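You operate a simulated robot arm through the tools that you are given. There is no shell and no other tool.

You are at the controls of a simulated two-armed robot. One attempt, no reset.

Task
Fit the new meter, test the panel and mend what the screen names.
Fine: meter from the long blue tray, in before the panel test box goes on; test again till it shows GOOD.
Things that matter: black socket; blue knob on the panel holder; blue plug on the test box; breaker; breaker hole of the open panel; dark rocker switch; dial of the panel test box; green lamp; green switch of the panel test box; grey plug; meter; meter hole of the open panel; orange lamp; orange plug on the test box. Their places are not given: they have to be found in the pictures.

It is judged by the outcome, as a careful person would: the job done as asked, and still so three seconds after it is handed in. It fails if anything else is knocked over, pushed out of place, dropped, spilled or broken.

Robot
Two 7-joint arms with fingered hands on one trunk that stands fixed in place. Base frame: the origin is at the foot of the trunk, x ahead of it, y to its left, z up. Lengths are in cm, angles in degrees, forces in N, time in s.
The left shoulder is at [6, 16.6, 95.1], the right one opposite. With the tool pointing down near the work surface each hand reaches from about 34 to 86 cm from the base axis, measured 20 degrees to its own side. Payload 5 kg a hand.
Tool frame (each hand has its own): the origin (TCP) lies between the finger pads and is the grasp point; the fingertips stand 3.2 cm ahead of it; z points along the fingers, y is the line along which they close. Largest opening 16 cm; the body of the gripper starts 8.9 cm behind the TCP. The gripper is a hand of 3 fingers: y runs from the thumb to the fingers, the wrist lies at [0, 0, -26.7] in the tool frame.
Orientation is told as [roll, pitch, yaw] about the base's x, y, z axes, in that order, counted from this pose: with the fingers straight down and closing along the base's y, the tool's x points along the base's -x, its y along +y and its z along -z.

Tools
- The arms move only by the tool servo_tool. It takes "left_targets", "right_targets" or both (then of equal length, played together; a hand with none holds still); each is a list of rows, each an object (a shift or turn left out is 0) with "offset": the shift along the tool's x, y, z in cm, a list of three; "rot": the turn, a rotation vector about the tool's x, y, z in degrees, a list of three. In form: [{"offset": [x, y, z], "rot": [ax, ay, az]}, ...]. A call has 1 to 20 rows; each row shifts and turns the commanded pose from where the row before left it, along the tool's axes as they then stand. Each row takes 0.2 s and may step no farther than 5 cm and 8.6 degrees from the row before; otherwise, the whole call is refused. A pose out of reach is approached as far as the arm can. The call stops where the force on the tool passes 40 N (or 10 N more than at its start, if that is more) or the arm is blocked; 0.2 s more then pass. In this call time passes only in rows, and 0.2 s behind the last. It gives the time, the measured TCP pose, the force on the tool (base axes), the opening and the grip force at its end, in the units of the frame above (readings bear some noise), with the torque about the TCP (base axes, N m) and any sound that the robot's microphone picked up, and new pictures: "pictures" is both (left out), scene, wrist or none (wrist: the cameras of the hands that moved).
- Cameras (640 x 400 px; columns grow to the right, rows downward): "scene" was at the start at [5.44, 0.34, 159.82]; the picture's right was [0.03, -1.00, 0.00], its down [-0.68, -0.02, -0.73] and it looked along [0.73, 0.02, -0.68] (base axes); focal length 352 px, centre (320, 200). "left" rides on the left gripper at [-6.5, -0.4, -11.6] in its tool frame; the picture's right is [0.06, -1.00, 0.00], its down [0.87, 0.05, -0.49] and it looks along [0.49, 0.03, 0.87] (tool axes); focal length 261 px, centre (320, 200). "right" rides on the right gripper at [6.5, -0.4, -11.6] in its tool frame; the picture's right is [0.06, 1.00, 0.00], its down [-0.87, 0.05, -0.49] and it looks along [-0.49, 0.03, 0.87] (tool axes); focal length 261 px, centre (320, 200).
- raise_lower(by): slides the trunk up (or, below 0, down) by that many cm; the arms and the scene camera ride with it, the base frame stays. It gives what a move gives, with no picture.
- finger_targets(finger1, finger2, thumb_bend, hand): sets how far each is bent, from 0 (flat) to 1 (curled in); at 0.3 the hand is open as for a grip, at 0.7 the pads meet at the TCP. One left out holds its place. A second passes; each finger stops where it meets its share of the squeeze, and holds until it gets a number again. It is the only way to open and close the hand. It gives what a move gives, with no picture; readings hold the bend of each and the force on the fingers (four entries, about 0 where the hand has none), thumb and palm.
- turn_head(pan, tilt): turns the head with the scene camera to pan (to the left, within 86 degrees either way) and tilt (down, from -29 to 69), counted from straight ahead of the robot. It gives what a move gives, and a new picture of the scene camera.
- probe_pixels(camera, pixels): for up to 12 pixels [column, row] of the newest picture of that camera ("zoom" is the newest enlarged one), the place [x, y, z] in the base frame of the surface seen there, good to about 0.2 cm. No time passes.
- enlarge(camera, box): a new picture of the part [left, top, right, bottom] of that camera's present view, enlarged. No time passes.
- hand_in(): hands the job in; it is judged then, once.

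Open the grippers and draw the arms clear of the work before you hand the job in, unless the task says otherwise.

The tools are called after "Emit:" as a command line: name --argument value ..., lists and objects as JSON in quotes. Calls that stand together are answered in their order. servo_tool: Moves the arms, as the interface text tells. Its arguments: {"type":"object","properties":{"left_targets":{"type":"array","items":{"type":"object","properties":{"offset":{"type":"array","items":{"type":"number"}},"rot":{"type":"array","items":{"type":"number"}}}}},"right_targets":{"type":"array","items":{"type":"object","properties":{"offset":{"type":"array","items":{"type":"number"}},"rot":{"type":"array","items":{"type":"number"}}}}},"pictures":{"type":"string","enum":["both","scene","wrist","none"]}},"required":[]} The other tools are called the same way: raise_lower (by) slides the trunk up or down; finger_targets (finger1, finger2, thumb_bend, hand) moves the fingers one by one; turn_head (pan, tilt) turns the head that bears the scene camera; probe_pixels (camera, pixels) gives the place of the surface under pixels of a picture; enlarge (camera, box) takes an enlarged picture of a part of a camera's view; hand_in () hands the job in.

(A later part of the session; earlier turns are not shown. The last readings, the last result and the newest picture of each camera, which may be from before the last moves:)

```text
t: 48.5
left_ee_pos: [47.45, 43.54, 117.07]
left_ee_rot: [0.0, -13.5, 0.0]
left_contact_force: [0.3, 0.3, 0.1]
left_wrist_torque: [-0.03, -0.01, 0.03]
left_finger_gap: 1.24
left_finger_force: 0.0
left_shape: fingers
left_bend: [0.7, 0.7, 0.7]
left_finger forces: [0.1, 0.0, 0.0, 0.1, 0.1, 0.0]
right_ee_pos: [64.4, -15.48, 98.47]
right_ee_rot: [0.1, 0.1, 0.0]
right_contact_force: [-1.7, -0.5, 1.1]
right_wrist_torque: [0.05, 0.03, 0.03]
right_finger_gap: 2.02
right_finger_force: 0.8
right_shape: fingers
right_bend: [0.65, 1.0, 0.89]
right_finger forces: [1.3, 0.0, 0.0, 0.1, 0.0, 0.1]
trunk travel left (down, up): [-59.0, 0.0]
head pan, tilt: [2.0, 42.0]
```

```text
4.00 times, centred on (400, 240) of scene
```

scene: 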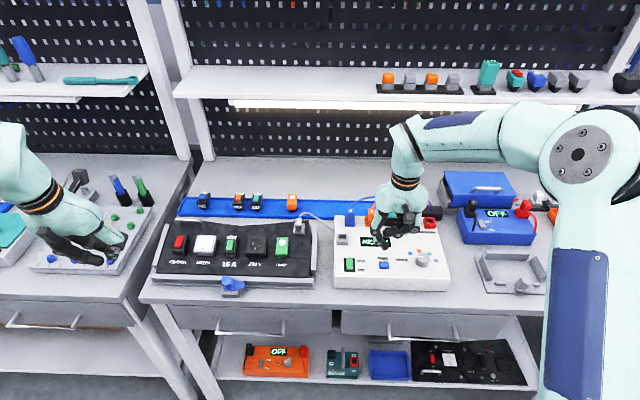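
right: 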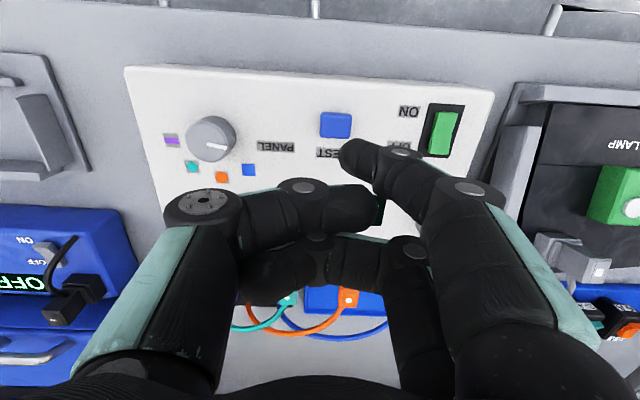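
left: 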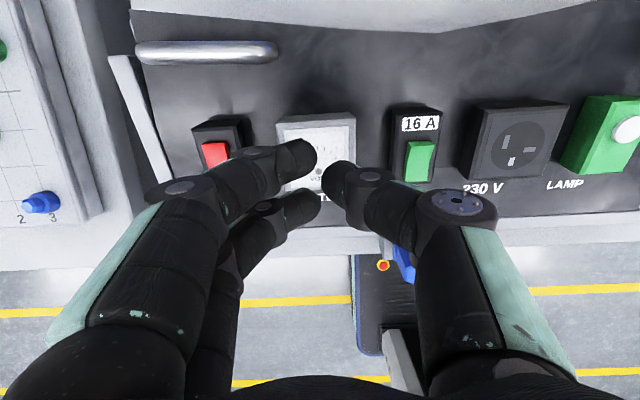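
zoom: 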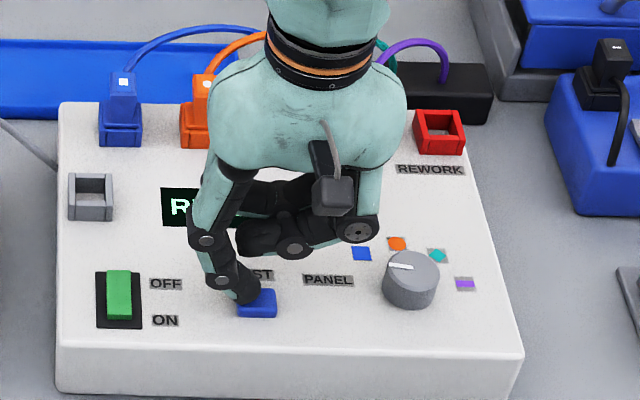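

Contact has just begun (1 N). I press a bit further.

Emit:
servo_tool --right_targets '[{"offset": [0, 0, 0.2]}, {"offset": [0, 0, 0.15]}]' --pictures "none"

Emit:
enlarge --camera "scene" --box '[320, 190, 480, 290]'

```text
t: 49.1
left_ee_pos: [47.29, 43.57, 117.21]
left_ee_rot: [0.0, -13.5, 0.0]
left_contact_force: [-0.1, 0.1, -0.4]
left_wrist_torque: [0.0, 0.0, 0.0]
left_finger_gap: 1.2
left_finger_force: 0.0
left_shape: fingers
left_bend: [0.7, 0.7, 0.7]
left_finger forces: [0.1, 0.0, 0.0, 0.0, 0.0, 0.1]
right_ee_pos: [64.3, -15.46, 98.13]
right_ee_rot: [0.0, 0.0, 0.0]
right_contact_force: [-0.6, 0.1, 6.3]
right_wrist_torque: [0.1, 0.14, -0.01]
right_finger_gap: 1.97
right_finger_force: 2.9
right_shape: fingers
right_bend: [0.66, 1.0, 0.89]
right_finger forces: [5.5, 0.0, 0.1, 0.0, 0.0, 0.0]
trunk travel left (down, up): [-59.0, 0.0]
head pan, tilt: [2.0, 42.0]
heard: click
```

```text
4.00 times, centred on (400, 240) of scene
```

zoom: 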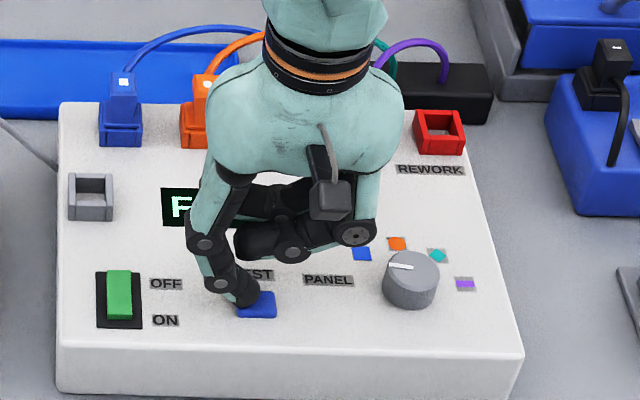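

A click was heard and the screen changed (starts with "F"). I raise the hand and move it aside to read.

Emit:
servo_tool --right_targets '[{"offset": [0, 0, -1]}, {"offset": [0, 0, -3]}, {"offset": [2, 0, -3]}, {"offset": [3, -3, -2]}, {"offset": [3, -3, -2]}, {"offset": [3, -3, -1]}]' --pictures "both"

Emit:
enlarge --camera "scene" --box '[320, 190, 480, 290]'

```text
t: 50.5
left_ee_pos: [47.21, 43.37, 117.09]
left_ee_rot: [0.0, -13.6, 0.1]
left_contact_force: [-0.3, -0.6, -0.1]
left_wrist_torque: [0.0, 0.0, -0.02]
left_finger_gap: 1.21
left_finger_force: 0.1
left_shape: fingers
left_bend: [0.7, 0.7, 0.7]
left_finger forces: [0.0, 0.1, 0.0, 0.1, 0.1, 0.0]
right_ee_pos: [53.22, -24.7, 110.1]
right_ee_rot: [0.1, 0.0, -0.1]
right_contact_force: [0.0, 0.6, -0.5]
right_wrist_torque: [0.02, -0.03, 0.01]
right_finger_gap: 2.01
right_finger_force: 0.0
right_shape: fingers
right_bend: [0.65, 1.0, 0.89]
right_finger forces: [0.0, 0.1, 0.0, 0.1, 0.0, 0.0]
trunk travel left (down, up): [-59.0, 0.0]
head pan, tilt: [2.0, 42.0]
```

scene: 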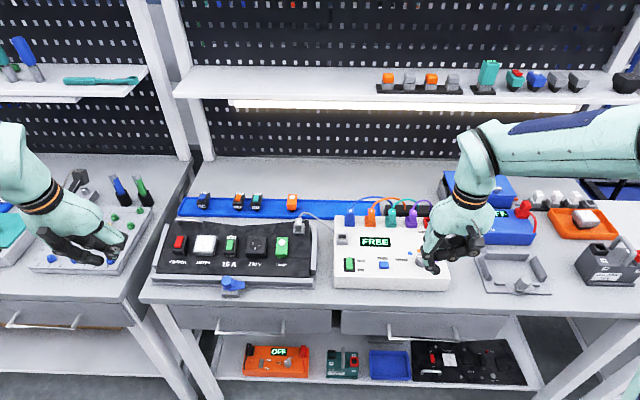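
right: 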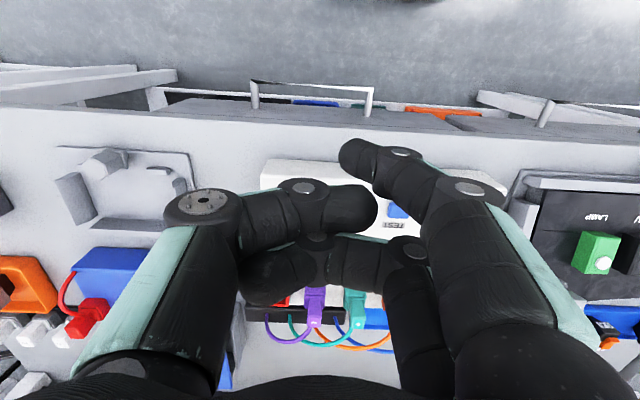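

```text
4.00 times, centred on (400, 240) of scene
```

zoom: 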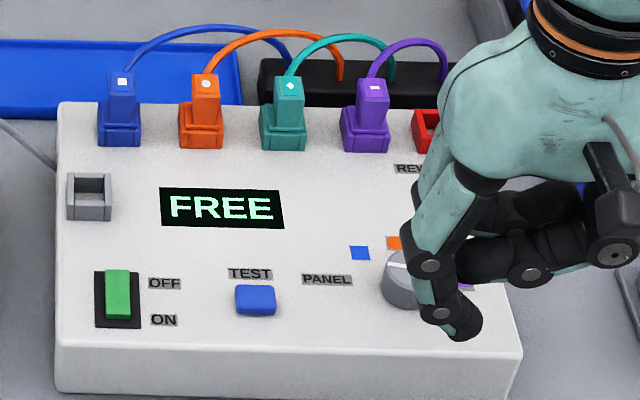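

The screen reads "FREE" – the panel is not clamped, so the blue knob on the holder must be turned. I look closely at the knob.

Emit:
enlarge --camera "scene" --box '[205, 265, 261, 300]'

Emit:
probe_pixels --camera "zoom" --pixels '[[290, 140], [270, 130], [310, 150], [360, 155], [440, 150], [480, 150], [260, 190], [300, 250], [300, 90], [300, 60], [450, 100], [180, 120]]'

Emit:
enlarge --camera "left" --box '[200, 0, 640, 200]'

```text
11.43 times, centred on (233, 282) of scene
```

zoom: 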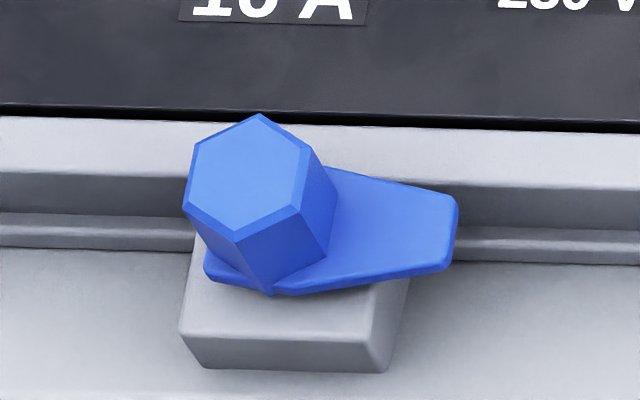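

```text
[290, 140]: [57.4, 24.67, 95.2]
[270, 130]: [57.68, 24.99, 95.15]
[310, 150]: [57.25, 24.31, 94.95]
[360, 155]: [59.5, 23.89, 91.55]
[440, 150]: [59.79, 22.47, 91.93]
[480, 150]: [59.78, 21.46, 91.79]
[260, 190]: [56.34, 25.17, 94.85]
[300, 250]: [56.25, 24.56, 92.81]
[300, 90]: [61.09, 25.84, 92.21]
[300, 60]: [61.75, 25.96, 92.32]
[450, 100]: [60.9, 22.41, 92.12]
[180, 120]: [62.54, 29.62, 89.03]
```

```text
1.45 times, centred on (420, 100) of left
```

zoom: 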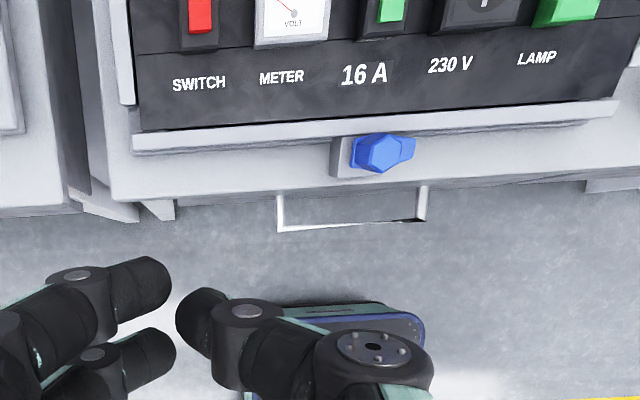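

The lever (z≈93) should swing over the panel's front edge (x≈61) to clamp it: from pointing right (−y) to pointing away from me (+x). I probe the lever's shape more finely.

Emit:
enlarge --camera "scene" --box '[205, 265, 261, 300]'

Emit:
probe_pixels --camera "zoom" --pixels '[[350, 185], [400, 200], [445, 210], [440, 250], [400, 250], [340, 275], [340, 240], [350, 320], [250, 175], [255, 125], [195, 205], [235, 230]]'

Emit:
probe_pixels --camera "zoom" --pixels '[[210, 270], [350, 345], [500, 130], [500, 200], [500, 250], [500, 320], [100, 140], [300, 105], [520, 115], [60, 200], [60, 300], [395, 300]]'

```text
11.43 times, centred on (233, 282) of scene
```

zoom: 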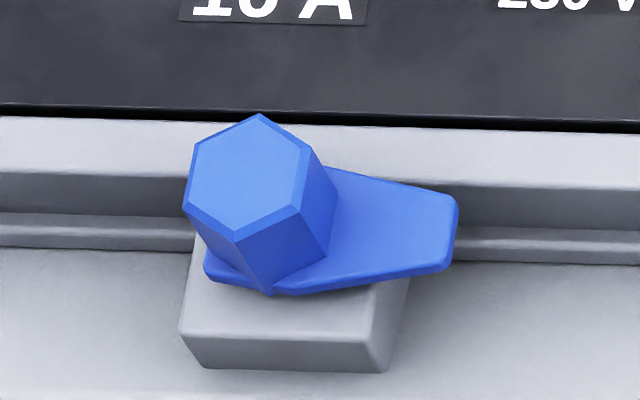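

```text
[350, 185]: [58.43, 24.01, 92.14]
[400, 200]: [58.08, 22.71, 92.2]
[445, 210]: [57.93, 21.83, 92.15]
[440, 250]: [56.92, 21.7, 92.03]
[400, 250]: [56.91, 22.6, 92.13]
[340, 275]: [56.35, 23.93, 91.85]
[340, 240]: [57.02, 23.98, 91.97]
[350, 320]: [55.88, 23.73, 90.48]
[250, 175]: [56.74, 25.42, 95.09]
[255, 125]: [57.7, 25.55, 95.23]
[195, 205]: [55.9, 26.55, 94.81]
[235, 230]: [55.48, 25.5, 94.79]
```

```text
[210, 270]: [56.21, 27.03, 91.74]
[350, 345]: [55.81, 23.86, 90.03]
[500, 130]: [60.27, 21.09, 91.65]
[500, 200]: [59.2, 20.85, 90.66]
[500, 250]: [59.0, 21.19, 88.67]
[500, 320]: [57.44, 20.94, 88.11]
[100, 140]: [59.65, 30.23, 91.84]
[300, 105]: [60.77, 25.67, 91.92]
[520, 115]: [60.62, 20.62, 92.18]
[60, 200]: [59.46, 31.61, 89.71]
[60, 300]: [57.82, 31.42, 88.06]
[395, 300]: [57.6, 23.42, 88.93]
```

The hub is a hexagonal post centred at about (56.8, 25.4), top z≈95.1, and the lever is a thin plate at z≈92. I'll twist the hexagon with the left hand as a three-jaw chuck; first I open it and hover above with yaw about −51° (leaving range to turn +90°).

Emit:
finger_targets --hand "left" --finger1 0.5 --finger2 0.5 --thumb_bend 0.5

Emit:
servo_tool --left_targets '[{"rot": [0, 6.75, 0]}, {"rot": [0, 6.75, 0]}, {"offset": [-1.9, -3.62, 1.4]}, {"offset": [-1.9, -3.62, 1.4]}, {"offset": [-1.9, -3.62, 1.4]}, {"offset": [-1.9, -3.62, 1.4]}, {"offset": [-1.9, -3.62, 1.4]}, {"rot": [0, 0, 8.5]}, {"rot": [0, 0, 8.5]}, {"rot": [0, 0, 8.5]}, {"rot": [0, 0, 8.5]}, {"rot": [0, 0, 8.5]}, {"rot": [0, 0, 8.5]}]' --pictures "both"

Emit:
enlarge --camera "scene" --box '[170, 220, 298, 300]'

```text
t: 51.5
left_ee_pos: [47.38, 43.55, 117.06]
left_ee_rot: [0.0, -13.6, 0.0]
left_contact_force: [0.3, -0.1, 0.2]
left_wrist_torque: [0.01, -0.01, 0.01]
left_finger_gap: 8.64
left_finger_force: 0.1
left_shape: fingers
left_bend: [0.5, 0.5, 0.5]
left_finger forces: [0.1, 0.0, 0.0, 0.1, 0.1, 0.0]
right_ee_pos: [53.31, -24.61, 110.15]
right_ee_rot: [0.0, 0.0, 0.0]
right_contact_force: [-0.8, -0.2, -0.4]
right_wrist_torque: [0.02, 0.01, 0.01]
right_finger_gap: 2.03
right_finger_force: 0.0
right_shape: fingers
right_bend: [0.65, 1.0, 0.89]
right_finger forces: [0.1, 0.0, 0.1, 0.0, 0.1, 0.1]
trunk travel left (down, up): [-59.0, 0.0]
head pan, tilt: [2.0, 42.0]
```

```text
t: 54.3
left_ee_pos: [56.99, 25.55, 110.09]
left_ee_rot: [-0.1, 0.0, -51.1]
left_contact_force: [-0.1, 0.4, 0.3]
left_wrist_torque: [-0.02, 0.0, -0.01]
left_finger_gap: 8.7
left_finger_force: 0.1
left_shape: fingers
left_bend: [0.5, 0.5, 0.5]
left_finger forces: [0.1, 0.0, 0.2, 0.0, 0.0, 0.1]
right_ee_pos: [53.36, -24.54, 110.08]
right_ee_rot: [0.0, 0.0, 0.1]
right_contact_force: [0.9, -0.3, 0.0]
right_wrist_torque: [-0.03, -0.01, -0.01]
right_finger_gap: 2.03
right_finger_force: 0.1
right_shape: fingers
right_bend: [0.65, 1.0, 0.89]
right_finger forces: [0.1, 0.0, 0.1, 0.0, 0.1, 0.1]
trunk travel left (down, up): [-59.0, 0.0]
head pan, tilt: [2.0, 42.0]
```

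scene: 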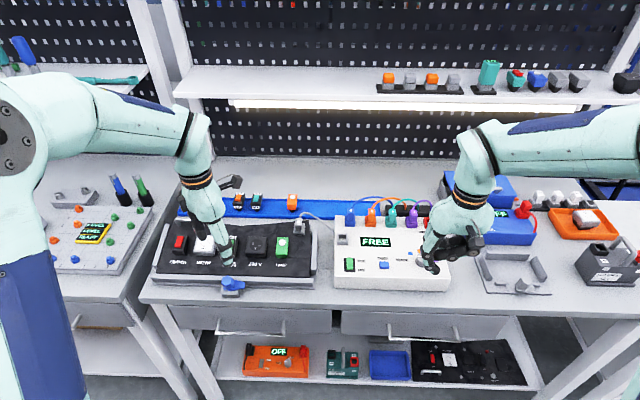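
left: 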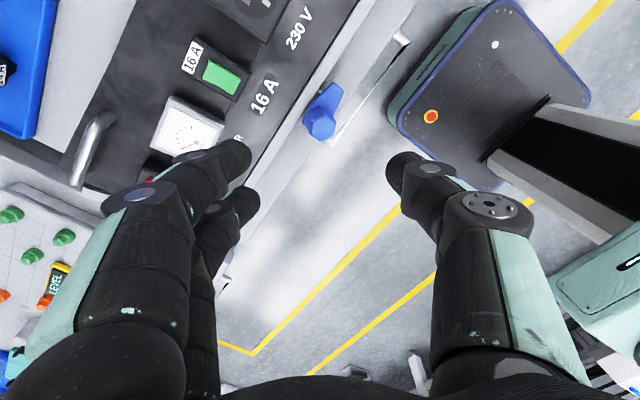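

```text
5.00 times, centred on (234, 260) of scene
```

zoom: 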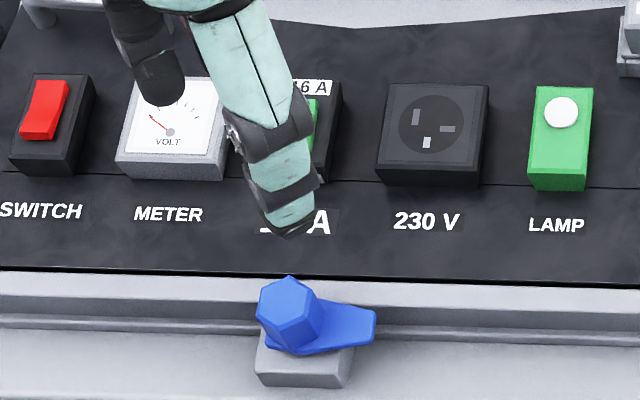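

I get a close view of the knob from the left camera (at about (323,112)).

Emit:
enlarge --camera "left" --box '[280, 70, 376, 130]'

Emit:
probe_pixels --camera "zoom" --pixels '[[265, 340], [235, 305], [190, 360], [310, 330], [270, 400], [330, 260], [370, 180], [410, 120], [330, 110], [260, 240], [405, 200], [390, 90]]'

```text
6.67 times, centred on (328, 100) of left
```

zoom: 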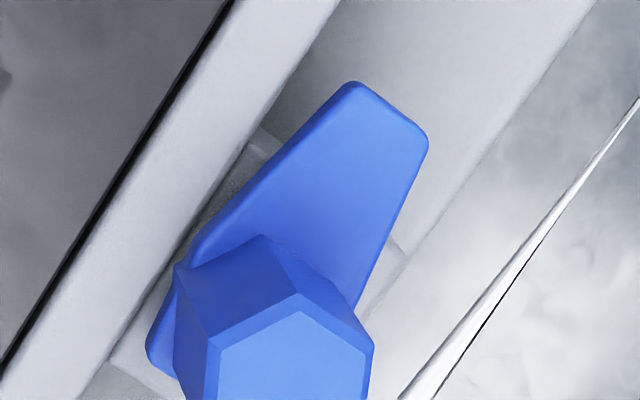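

```text
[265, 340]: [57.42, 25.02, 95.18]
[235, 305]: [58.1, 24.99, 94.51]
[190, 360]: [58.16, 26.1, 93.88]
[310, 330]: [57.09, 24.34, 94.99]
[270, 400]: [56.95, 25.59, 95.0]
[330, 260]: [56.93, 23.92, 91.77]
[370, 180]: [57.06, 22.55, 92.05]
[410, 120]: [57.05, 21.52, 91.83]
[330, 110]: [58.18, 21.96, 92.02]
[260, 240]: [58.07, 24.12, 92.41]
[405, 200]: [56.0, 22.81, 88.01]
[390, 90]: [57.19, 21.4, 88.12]
```

I view the complete hexagon top to find its centre.

Emit:
enlarge --camera "left" --box '[290, 85, 370, 145]'

Emit:
probe_pixels --camera "zoom" --pixels '[[180, 260], [305, 260], [240, 225], [245, 375], [185, 345], [300, 345], [245, 300]]'

```text
6.67 times, centred on (330, 115) of left
```

zoom: 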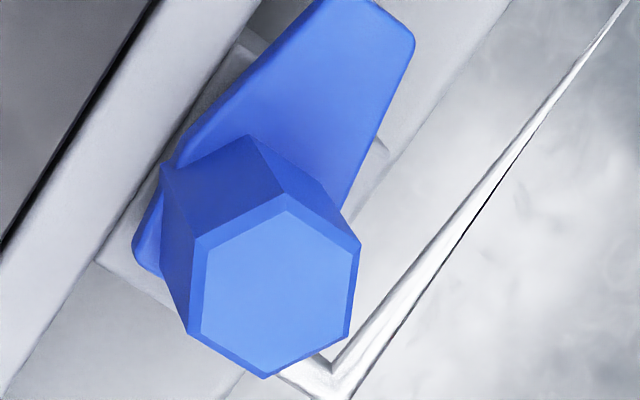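

```text
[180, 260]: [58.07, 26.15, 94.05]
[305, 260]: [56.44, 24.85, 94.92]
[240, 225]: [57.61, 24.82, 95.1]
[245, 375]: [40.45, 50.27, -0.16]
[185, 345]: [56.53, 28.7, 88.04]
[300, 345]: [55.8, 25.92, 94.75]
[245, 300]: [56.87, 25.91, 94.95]
```

The knob's top face tilts like the panel (~12°), so I tilt the hand likewise, narrow the fingers and hover just above the hexagon.

Emit:
finger_targets --hand "left" --finger1 0.57 --finger2 0.57 --thumb_bend 0.57

Emit:
servo_tool --left_targets '[{"rot": [-4.86, -3.93, 0]}, {"rot": [-4.86, -3.93, 0]}, {"offset": [0.743, -0.98, 3.21]}, {"offset": [0.743, -0.98, 3.21]}, {"offset": [0.743, -0.98, 3.21]}]' --pictures "both"

Emit:
enlarge --camera "scene" --box '[186, 240, 282, 300]'

Emit:
enlarge --camera "left" --box '[200, 80, 440, 230]'

```text
t: 55.3
left_ee_pos: [57.07, 25.46, 110.02]
left_ee_rot: [0.0, 0.0, -51.0]
left_contact_force: [-0.1, 0.1, 0.0]
left_wrist_torque: [0.01, -0.05, 0.0]
left_finger_gap: 6.37
left_finger_force: 0.0
left_shape: fingers
left_bend: [0.56, 0.56, 0.56]
left_finger forces: [0.0, 0.0, 0.0, 0.0, 0.0, 0.0]
right_ee_pos: [53.33, -24.62, 110.15]
right_ee_rot: [0.0, 0.0, 0.0]
right_contact_force: [0.4, 0.3, -0.2]
right_wrist_torque: [-0.04, 0.04, -0.02]
right_finger_gap: 2.01
right_finger_force: 0.0
right_shape: fingers
right_bend: [0.65, 1.0, 0.89]
right_finger forces: [0.0, 0.0, 0.0, 0.0, 0.0, 0.0]
trunk travel left (down, up): [-59.0, 0.0]
head pan, tilt: [2.0, 42.0]
```

```text
t: 56.5
left_ee_pos: [55.58, 25.05, 99.65]
left_ee_rot: [9.8, -7.8, -51.7]
left_contact_force: [-0.3, 0.4, 0.3]
left_wrist_torque: [0.0, 0.01, 0.03]
left_finger_gap: 6.32
left_finger_force: 0.1
left_shape: fingers
left_bend: [0.56, 0.56, 0.56]
left_finger forces: [0.0, 0.0, 0.0, 0.0, 0.0, 0.1]
right_ee_pos: [53.45, -24.72, 110.07]
right_ee_rot: [0.0, 0.0, 0.0]
right_contact_force: [-0.5, 0.5, 0.8]
right_wrist_torque: [0.0, 0.01, -0.02]
right_finger_gap: 2.01
right_finger_force: 0.0
right_shape: fingers
right_bend: [0.65, 1.0, 0.89]
right_finger forces: [0.1, 0.0, 0.0, 0.1, 0.1, 0.1]
trunk travel left (down, up): [-59.0, 0.0]
head pan, tilt: [2.0, 42.0]
```

scene: 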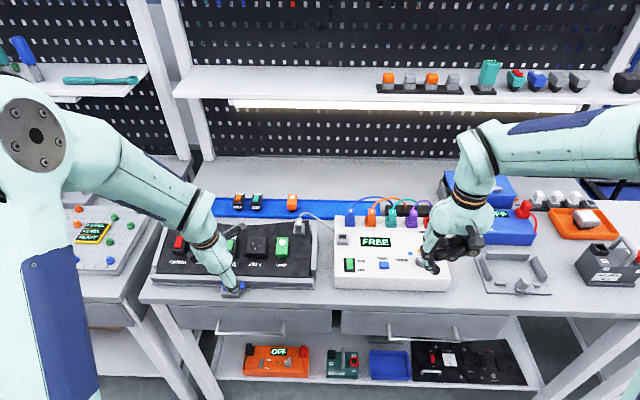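
left: 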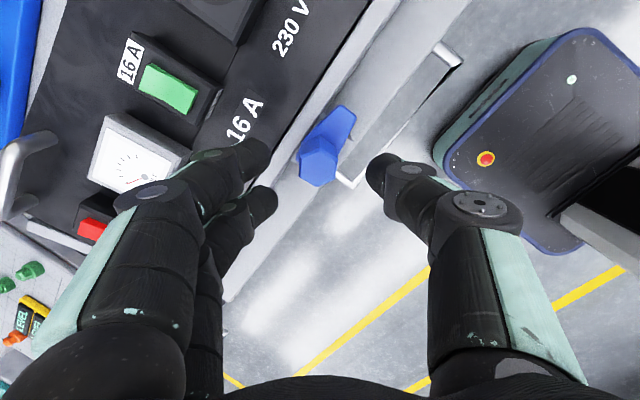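

```text
6.67 times, centred on (234, 270) of scene
```

zoom: 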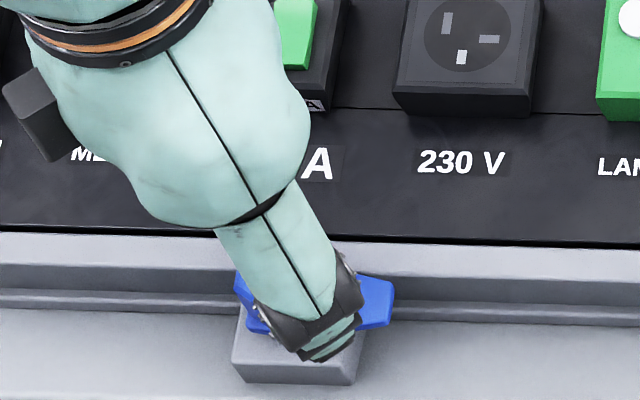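

```text
2.67 times, centred on (320, 155) of left
```

zoom: 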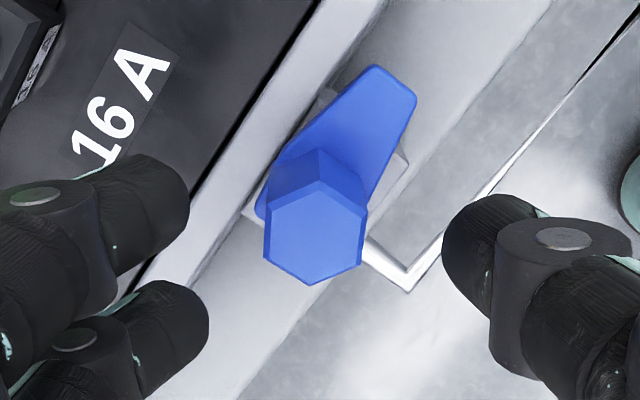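

The hexagon's centre appears at zoom (314,232) versus the expected axis point (320,223): a small offset of about +0.25 in tool x and +0.15 in tool y. I verify by probing it.

Emit:
probe_pixels --camera "zoom" --pixels '[[314, 232], [270, 250], [360, 255], [312, 278], [315, 185], [270, 205], [362, 205], [335, 150], [395, 90], [280, 170], [165, 200], [195, 310]]'

```text
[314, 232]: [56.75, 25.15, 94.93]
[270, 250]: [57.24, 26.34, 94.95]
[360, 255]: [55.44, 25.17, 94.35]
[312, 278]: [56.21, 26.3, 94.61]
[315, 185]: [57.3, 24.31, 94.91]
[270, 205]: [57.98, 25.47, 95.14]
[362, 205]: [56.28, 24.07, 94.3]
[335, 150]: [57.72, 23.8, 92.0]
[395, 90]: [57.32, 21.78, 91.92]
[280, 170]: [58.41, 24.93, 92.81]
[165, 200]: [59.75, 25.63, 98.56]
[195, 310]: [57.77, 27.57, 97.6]
```

The axis matches within ~2 mm. I nudge the hand by (+0.15, +0.15) and descend 3.8 cm along the knob axis so that the fingertips surround the hexagon.

Emit:
servo_tool --left_targets '[{"offset": [0.15, 0.15, 0]}, {"offset": [0, 0, 1.3]}, {"offset": [0, 0, 1.3]}, {"offset": [0, 0, 1.2]}]' --pictures "both"

Emit:
enlarge --camera "scene" --box '[186, 240, 282, 300]'

Emit:
enlarge --camera "left" --box '[200, 80, 440, 230]'

```text
t: 57.5
left_ee_pos: [56.38, 25.5, 95.99]
left_ee_rot: [9.8, -7.8, -51.8]
left_contact_force: [-0.7, 1.2, 0.3]
left_wrist_torque: [-0.01, 0.02, 0.0]
left_finger_gap: 6.36
left_finger_force: 0.1
left_shape: fingers
left_bend: [0.56, 0.56, 0.56]
left_finger forces: [0.1, 0.1, 0.0, 0.0, 0.1, 0.0]
right_ee_pos: [53.48, -24.65, 110.05]
right_ee_rot: [0.1, 0.0, -0.1]
right_contact_force: [0.5, 0.0, 0.5]
right_wrist_torque: [0.01, 0.02, 0.01]
right_finger_gap: 2.04
right_finger_force: 0.1
right_shape: fingers
right_bend: [0.65, 1.0, 0.89]
right_finger forces: [0.0, 0.1, 0.1, 0.0, 0.1, 0.1]
trunk travel left (down, up): [-59.0, 0.0]
head pan, tilt: [2.0, 42.0]
```

scene: 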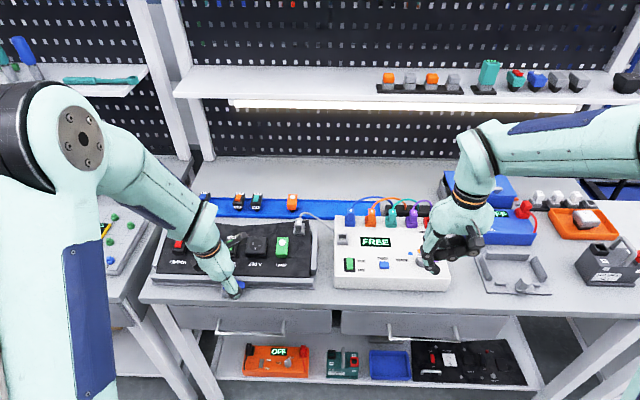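
left: 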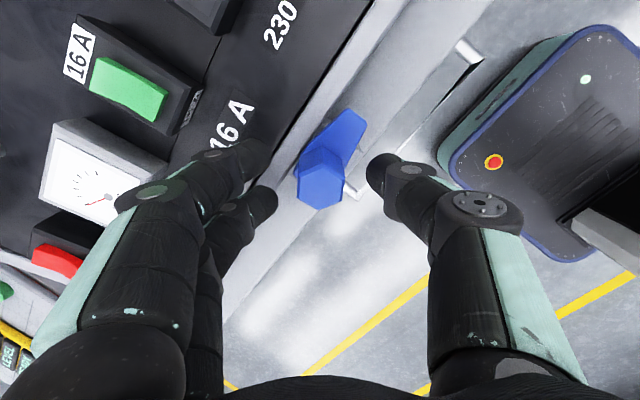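

```text
6.67 times, centred on (234, 270) of scene
```

zoom: 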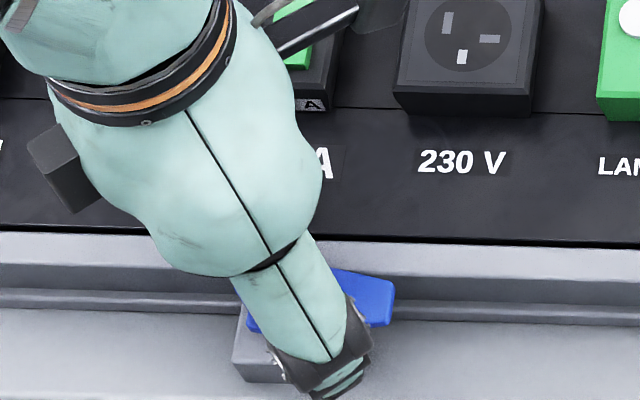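

```text
2.67 times, centred on (320, 155) of left
```

zoom: 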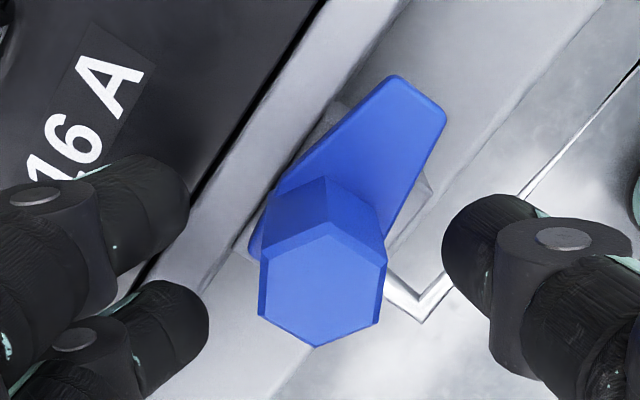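

I probe the hexagon's top again at this height to check centring.

Emit:
probe_pixels --camera "zoom" --pixels '[[322, 284], [270, 300], [375, 300], [320, 335], [325, 235], [330, 190], [430, 110], [175, 200], [195, 310], [455, 250], [270, 220]]'

```text
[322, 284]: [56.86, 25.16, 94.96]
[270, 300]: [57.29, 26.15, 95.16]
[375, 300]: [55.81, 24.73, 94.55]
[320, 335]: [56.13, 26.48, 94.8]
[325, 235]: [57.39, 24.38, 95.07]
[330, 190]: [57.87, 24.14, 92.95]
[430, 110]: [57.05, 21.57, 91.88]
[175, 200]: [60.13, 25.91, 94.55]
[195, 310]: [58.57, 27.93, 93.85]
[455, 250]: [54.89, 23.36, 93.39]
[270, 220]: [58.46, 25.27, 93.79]
```

The hub is about 0.2 cm to −x in tool terms. I correct that and close the three fingers on the hexagon.

Emit:
servo_tool --left_targets '[{"offset": [-0.2, 0, 0.15]}]' --pictures "none"

Emit:
finger_targets --hand "left" --finger1 0.75 --finger2 0.75 --thumb_bend 0.72

Emit:
enlarge --camera "left" --box '[200, 80, 440, 230]'

Emit:
enlarge --camera "scene" --box '[186, 240, 282, 300]'

```text
t: 57.9
left_ee_pos: [56.45, 25.39, 95.99]
left_ee_rot: [9.9, -7.8, -51.7]
left_contact_force: [-0.7, 0.0, 0.4]
left_wrist_torque: [0.01, 0.01, 0.0]
left_finger_gap: 6.35
left_finger_force: 0.0
left_shape: fingers
left_bend: [0.56, 0.56, 0.56]
left_finger forces: [0.0, 0.0, 0.0, 0.0, 0.0, 0.0]
right_ee_pos: [53.46, -24.62, 110.04]
right_ee_rot: [0.0, 0.0, -0.1]
right_contact_force: [0.4, -0.7, 0.3]
right_wrist_torque: [0.01, 0.01, -0.01]
right_finger_gap: 2.01
right_finger_force: 0.1
right_shape: fingers
right_bend: [0.65, 1.0, 0.89]
right_finger forces: [0.0, 0.0, 0.1, 0.1, 0.1, 0.0]
trunk travel left (down, up): [-59.0, 0.0]
head pan, tilt: [2.0, 42.0]
```

```text
t: 58.9
left_ee_pos: [56.42, 25.56, 95.85]
left_ee_rot: [9.6, -7.7, -51.7]
left_contact_force: [1.9, -1.6, -10.7]
left_wrist_torque: [-0.09, 0.03, 0.02]
left_finger_gap: 2.46
left_finger_force: 14.7
left_shape: fingers
left_bend: [0.71, 0.68, 0.67]
left_finger forces: [7.0, 7.8, 0.0, 0.0, 14.3, 0.1]
right_ee_pos: [53.52, -24.55, 110.1]
right_ee_rot: [0.0, 0.0, 0.0]
right_contact_force: [0.8, -0.6, -0.5]
right_wrist_torque: [0.05, -0.01, 0.02]
right_finger_gap: 2.04
right_finger_force: 0.2
right_shape: fingers
right_bend: [0.65, 1.0, 0.89]
right_finger forces: [0.0, 0.1, 0.0, 0.0, 0.0, 0.0]
trunk travel left (down, up): [-59.0, 0.0]
head pan, tilt: [2.0, 42.0]
```

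```text
2.67 times, centred on (320, 155) of left
```

zoom: 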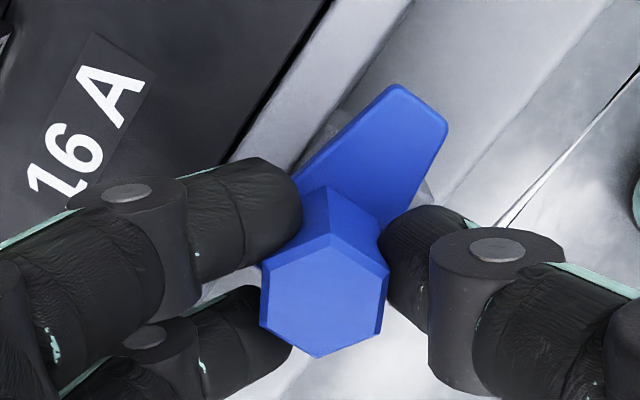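

```text
6.67 times, centred on (234, 270) of scene
```

zoom: 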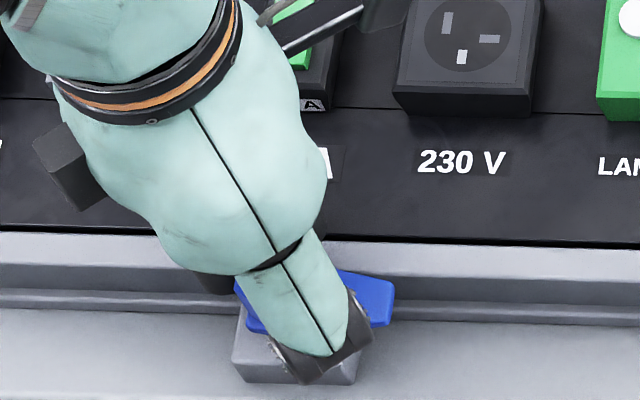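

The chuck grip holds. I twist counter-clockwise (seen from above) by 18° first and watch the lever.

Emit:
servo_tool --left_targets '[{"rot": [0, 0, -6]}, {"rot": [0, 0, -6]}, {"rot": [0, 0, -6]}]' --pictures "both"

Emit:
enlarge --camera "left" --box '[200, 80, 440, 230]'

Emit:
enlarge --camera "scene" --box '[186, 240, 282, 300]'

```text
t: 59.7
left_ee_pos: [56.5, 25.46, 95.95]
left_ee_rot: [6.7, -10.3, -33.5]
left_contact_force: [1.3, -1.7, -12.0]
left_wrist_torque: [-0.08, 0.02, -0.03]
left_finger_gap: 2.43
left_finger_force: 13.9
left_shape: fingers
left_bend: [0.71, 0.68, 0.67]
left_finger forces: [7.0, 7.5, 0.0, 0.0, 13.2, 0.0]
right_ee_pos: [53.42, -24.75, 110.02]
right_ee_rot: [0.0, 0.2, 0.1]
right_contact_force: [-0.5, -0.4, 0.2]
right_wrist_torque: [-0.02, -0.01, 0.01]
right_finger_gap: 2.04
right_finger_force: 0.0
right_shape: fingers
right_bend: [0.65, 1.0, 0.89]
right_finger forces: [0.0, 0.0, 0.1, 0.0, 0.0, 0.0]
trunk travel left (down, up): [-59.0, 0.0]
head pan, tilt: [2.0, 42.0]
```

scene: 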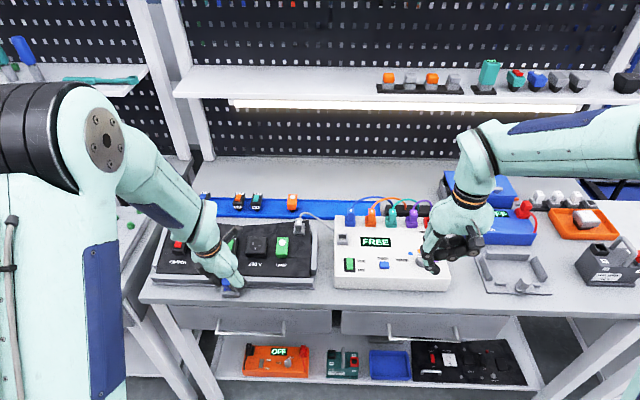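
left: 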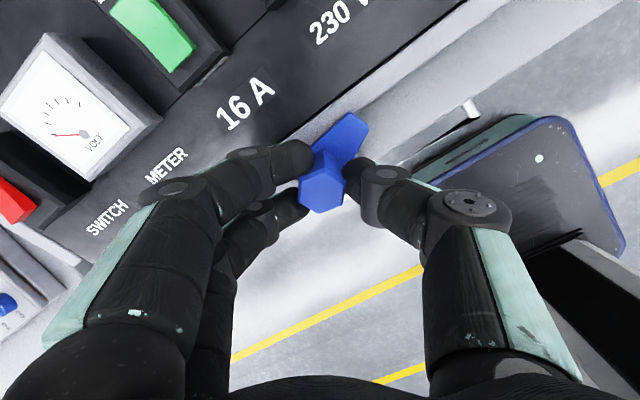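

```text
2.67 times, centred on (320, 155) of left
```

zoom: 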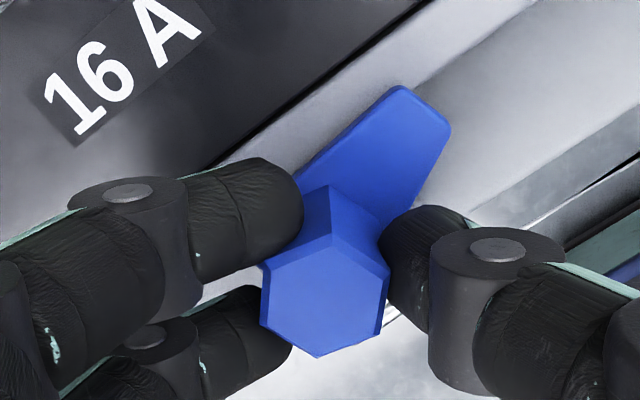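

```text
6.67 times, centred on (234, 270) of scene
```

zoom: 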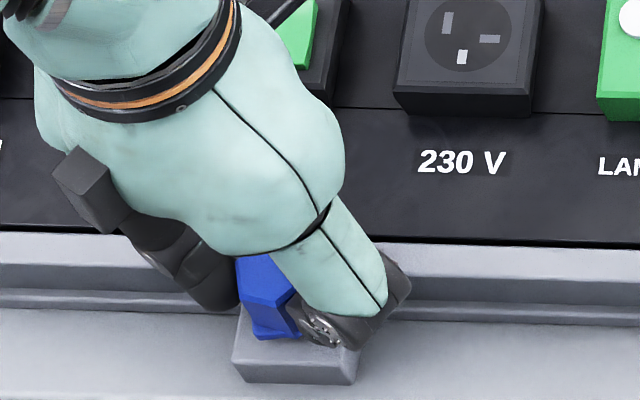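

The knob turns along with the hand. I continue to about 60°, watching for a stop.

Emit:
servo_tool --left_targets '[{"rot": [0, 0, -6]}, {"rot": [0, 0, -6]}, {"rot": [0, 0, -6]}, {"rot": [0, 0, -6]}, {"rot": [0, 0, -6]}, {"rot": [0, 0, -6]}, {"rot": [0, 0, -6]}]' --pictures "both"

Emit:
enlarge --camera "left" --box '[200, 80, 440, 230]'

Emit:
enlarge --camera "scene" --box '[186, 240, 282, 300]'

```text
t: 61.3
left_ee_pos: [56.44, 25.52, 96.03]
left_ee_rot: [-2.0, -12.3, 9.2]
left_contact_force: [7.5, 3.3, -13.4]
left_wrist_torque: [0.01, -0.11, -0.03]
left_finger_gap: 2.43
left_finger_force: 14.4
left_shape: fingers
left_bend: [0.71, 0.68, 0.67]
left_finger forces: [8.5, 7.9, 0.1, 0.0, 10.9, 0.0]
right_ee_pos: [53.5, -24.59, 109.99]
right_ee_rot: [0.0, 0.1, 0.0]
right_contact_force: [0.3, 0.0, -0.1]
right_wrist_torque: [-0.02, 0.02, 0.01]
right_finger_gap: 2.04
right_finger_force: 0.1
right_shape: fingers
right_bend: [0.65, 1.0, 0.89]
right_finger forces: [0.2, 0.0, 0.0, 0.0, 0.0, 0.0]
trunk travel left (down, up): [-59.0, 0.0]
head pan, tilt: [2.0, 42.0]
```

scene: 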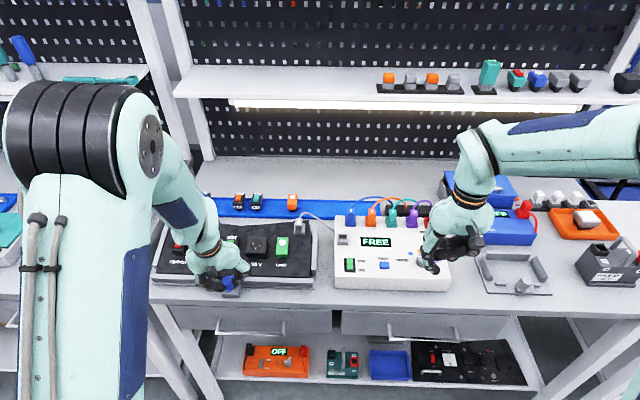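
left: 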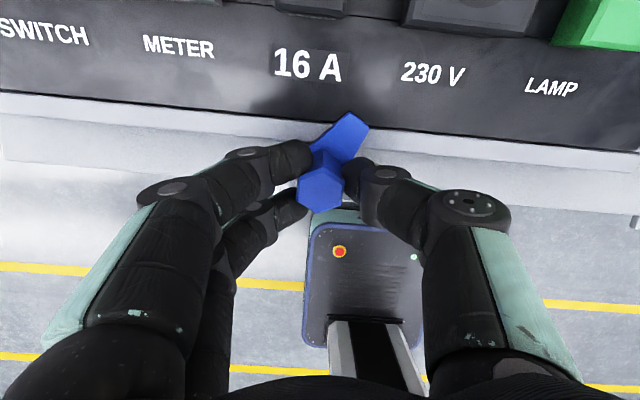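

```text
2.67 times, centred on (320, 155) of left
```

zoom: 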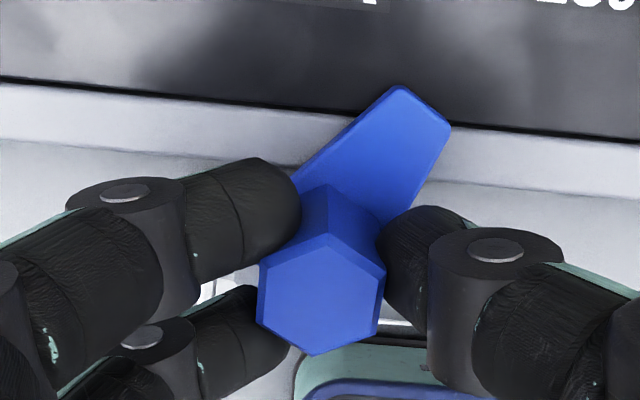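

```text
6.67 times, centred on (234, 270) of scene
```

zoom: 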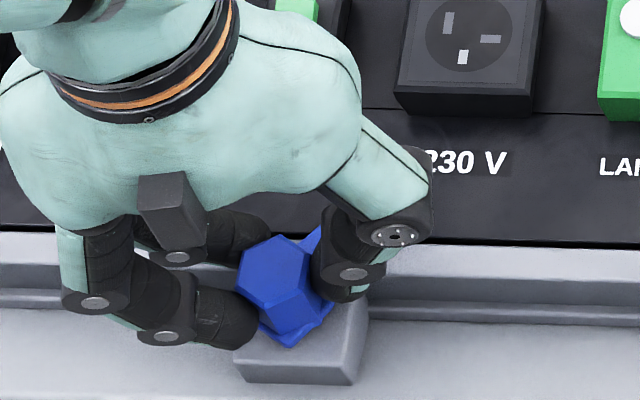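

The lever now swings over the rail toward the panel edge. I turn another 30°.

Emit:
servo_tool --left_targets '[{"rot": [0, 0, -6]}, {"rot": [0, 0, -6]}, {"rot": [0, 0, -6]}, {"rot": [0, 0, -6]}, {"rot": [0, 0, -5]}]' --pictures "both"

Emit:
enlarge --camera "left" --box '[200, 80, 440, 230]'

Emit:
enlarge --camera "scene" --box '[186, 240, 282, 300]'

```text
t: 62.5
left_ee_pos: [56.49, 25.45, 96.05]
left_ee_rot: [-7.8, -9.7, 38.8]
left_contact_force: [5.0, 8.0, -9.3]
left_wrist_torque: [0.15, -0.12, 0.04]
left_finger_gap: 2.44
left_finger_force: 14.8
left_shape: fingers
left_bend: [0.71, 0.68, 0.67]
left_finger forces: [9.9, 8.4, 0.1, 0.1, 11.6, 0.0]
right_ee_pos: [53.49, -24.56, 110.08]
right_ee_rot: [0.0, 0.2, 0.0]
right_contact_force: [-0.2, 0.4, -0.4]
right_wrist_torque: [-0.01, 0.01, -0.01]
right_finger_gap: 2.04
right_finger_force: 0.1
right_shape: fingers
right_bend: [0.65, 1.0, 0.89]
right_finger forces: [0.0, 0.0, 0.1, 0.0, 0.0, 0.1]
trunk travel left (down, up): [-59.0, 0.0]
head pan, tilt: [2.0, 42.0]
```

scene: 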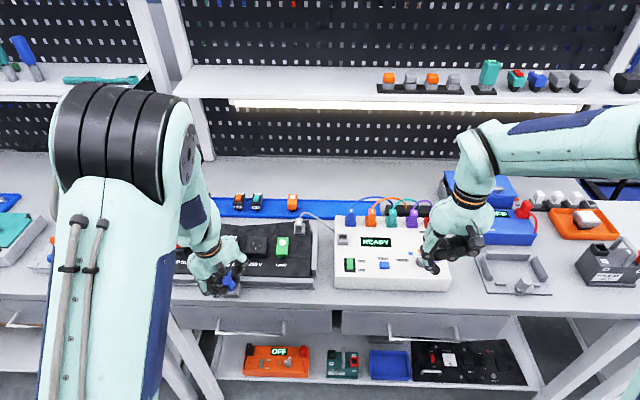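
left: 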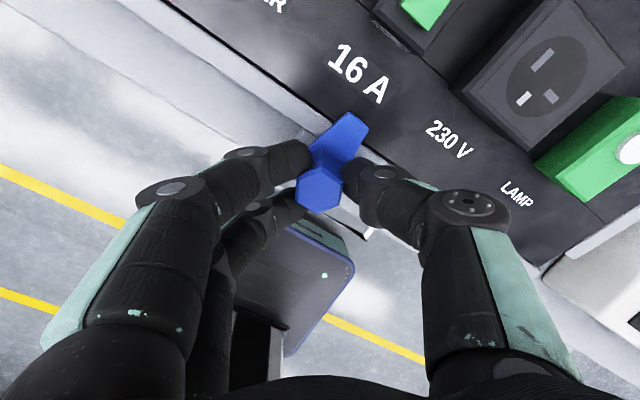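

```text
2.67 times, centred on (320, 155) of left
```

zoom: 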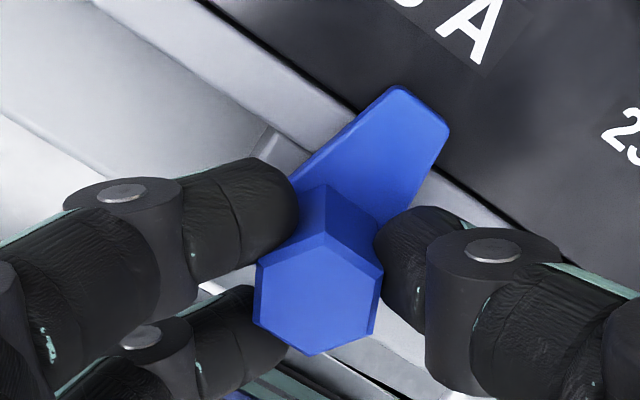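

```text
6.67 times, centred on (234, 270) of scene
```

zoom: 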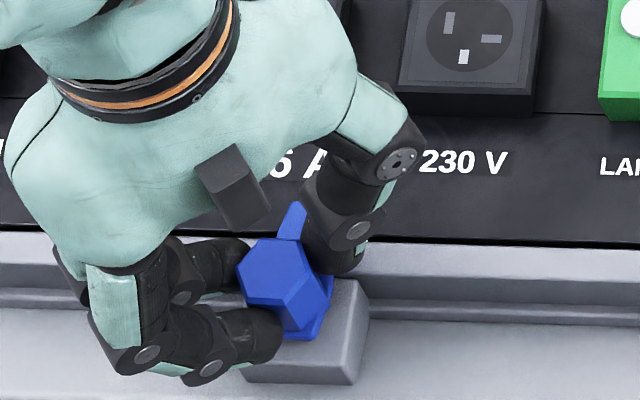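

The lever now stands perpendicular over the panel edge and the screen has gone back to READY. I open the fingers and draw the left hand up.

Emit:
finger_targets --hand "left" --finger1 0.57 --finger2 0.57 --thumb_bend 0.57

Emit:
servo_tool --left_targets '[{"offset": [0, 0, -1.5]}, {"offset": [0, 0, -3]}, {"offset": [0, 0, -4]}, {"offset": [0, 0, -4]}]' --pictures "both"

Emit:
enlarge --camera "scene" --box '[150, 200, 470, 300]'

Emit:
enlarge --camera "left" --box '[220, 60, 420, 185]'

```text
t: 63.5
left_ee_pos: [56.39, 25.46, 96.15]
left_ee_rot: [-7.9, -9.8, 38.7]
left_contact_force: [0.0, 0.2, 0.5]
left_wrist_torque: [0.01, 0.02, -0.03]
left_finger_gap: 6.25
left_finger_force: 0.1
left_shape: fingers
left_bend: [0.56, 0.56, 0.56]
left_finger forces: [0.0, 0.1, 0.0, 0.0, 0.0, 0.0]
right_ee_pos: [53.47, -24.73, 110.15]
right_ee_rot: [0.0, 0.0, 0.0]
right_contact_force: [-0.2, 0.1, -0.5]
right_wrist_torque: [0.02, 0.01, -0.01]
right_finger_gap: 2.03
right_finger_force: 0.0
right_shape: fingers
right_bend: [0.65, 1.0, 0.89]
right_finger forces: [0.0, 0.0, 0.0, 0.0, 0.0, 0.0]
trunk travel left (down, up): [-59.0, 0.0]
head pan, tilt: [2.0, 42.0]
```

```text
t: 64.5
left_ee_pos: [53.78, 25.36, 108.24]
left_ee_rot: [-7.7, -9.7, 38.7]
left_contact_force: [0.0, 0.3, -0.3]
left_wrist_torque: [-0.02, 0.0, -0.03]
left_finger_gap: 6.27
left_finger_force: 0.0
left_shape: fingers
left_bend: [0.56, 0.56, 0.56]
left_finger forces: [0.1, 0.1, 0.0, 0.1, 0.0, 0.1]
right_ee_pos: [53.3, -24.74, 110.25]
right_ee_rot: [0.1, 0.0, -0.1]
right_contact_force: [-0.8, -0.8, -0.3]
right_wrist_torque: [-0.01, -0.05, 0.03]
right_finger_gap: 2.05
right_finger_force: 0.0
right_shape: fingers
right_bend: [0.65, 1.0, 0.89]
right_finger forces: [0.0, 0.0, 0.0, 0.0, 0.0, 0.0]
trunk travel left (down, up): [-59.0, 0.0]
head pan, tilt: [2.0, 42.0]
```

scene: 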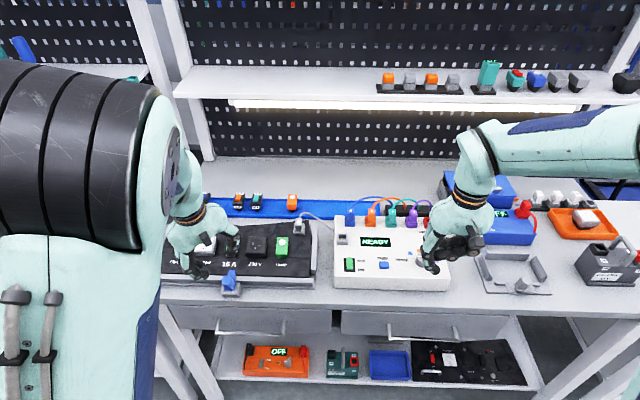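
left: 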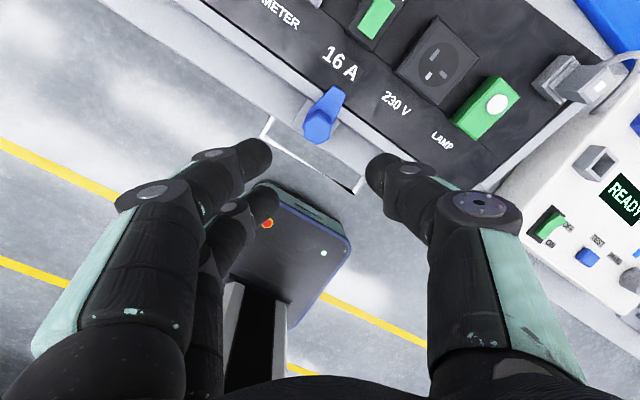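

```text
2.00 times, centred on (310, 250) of scene
```

zoom: 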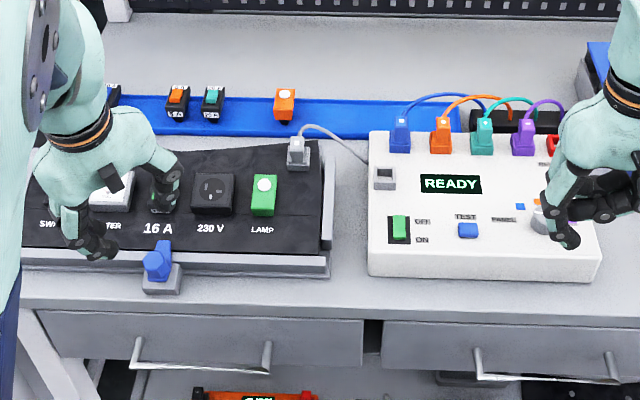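

```text
3.20 times, centred on (320, 122) of left
```

zoom: 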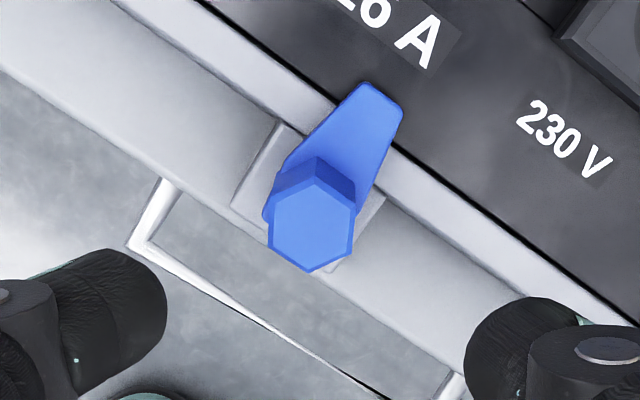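

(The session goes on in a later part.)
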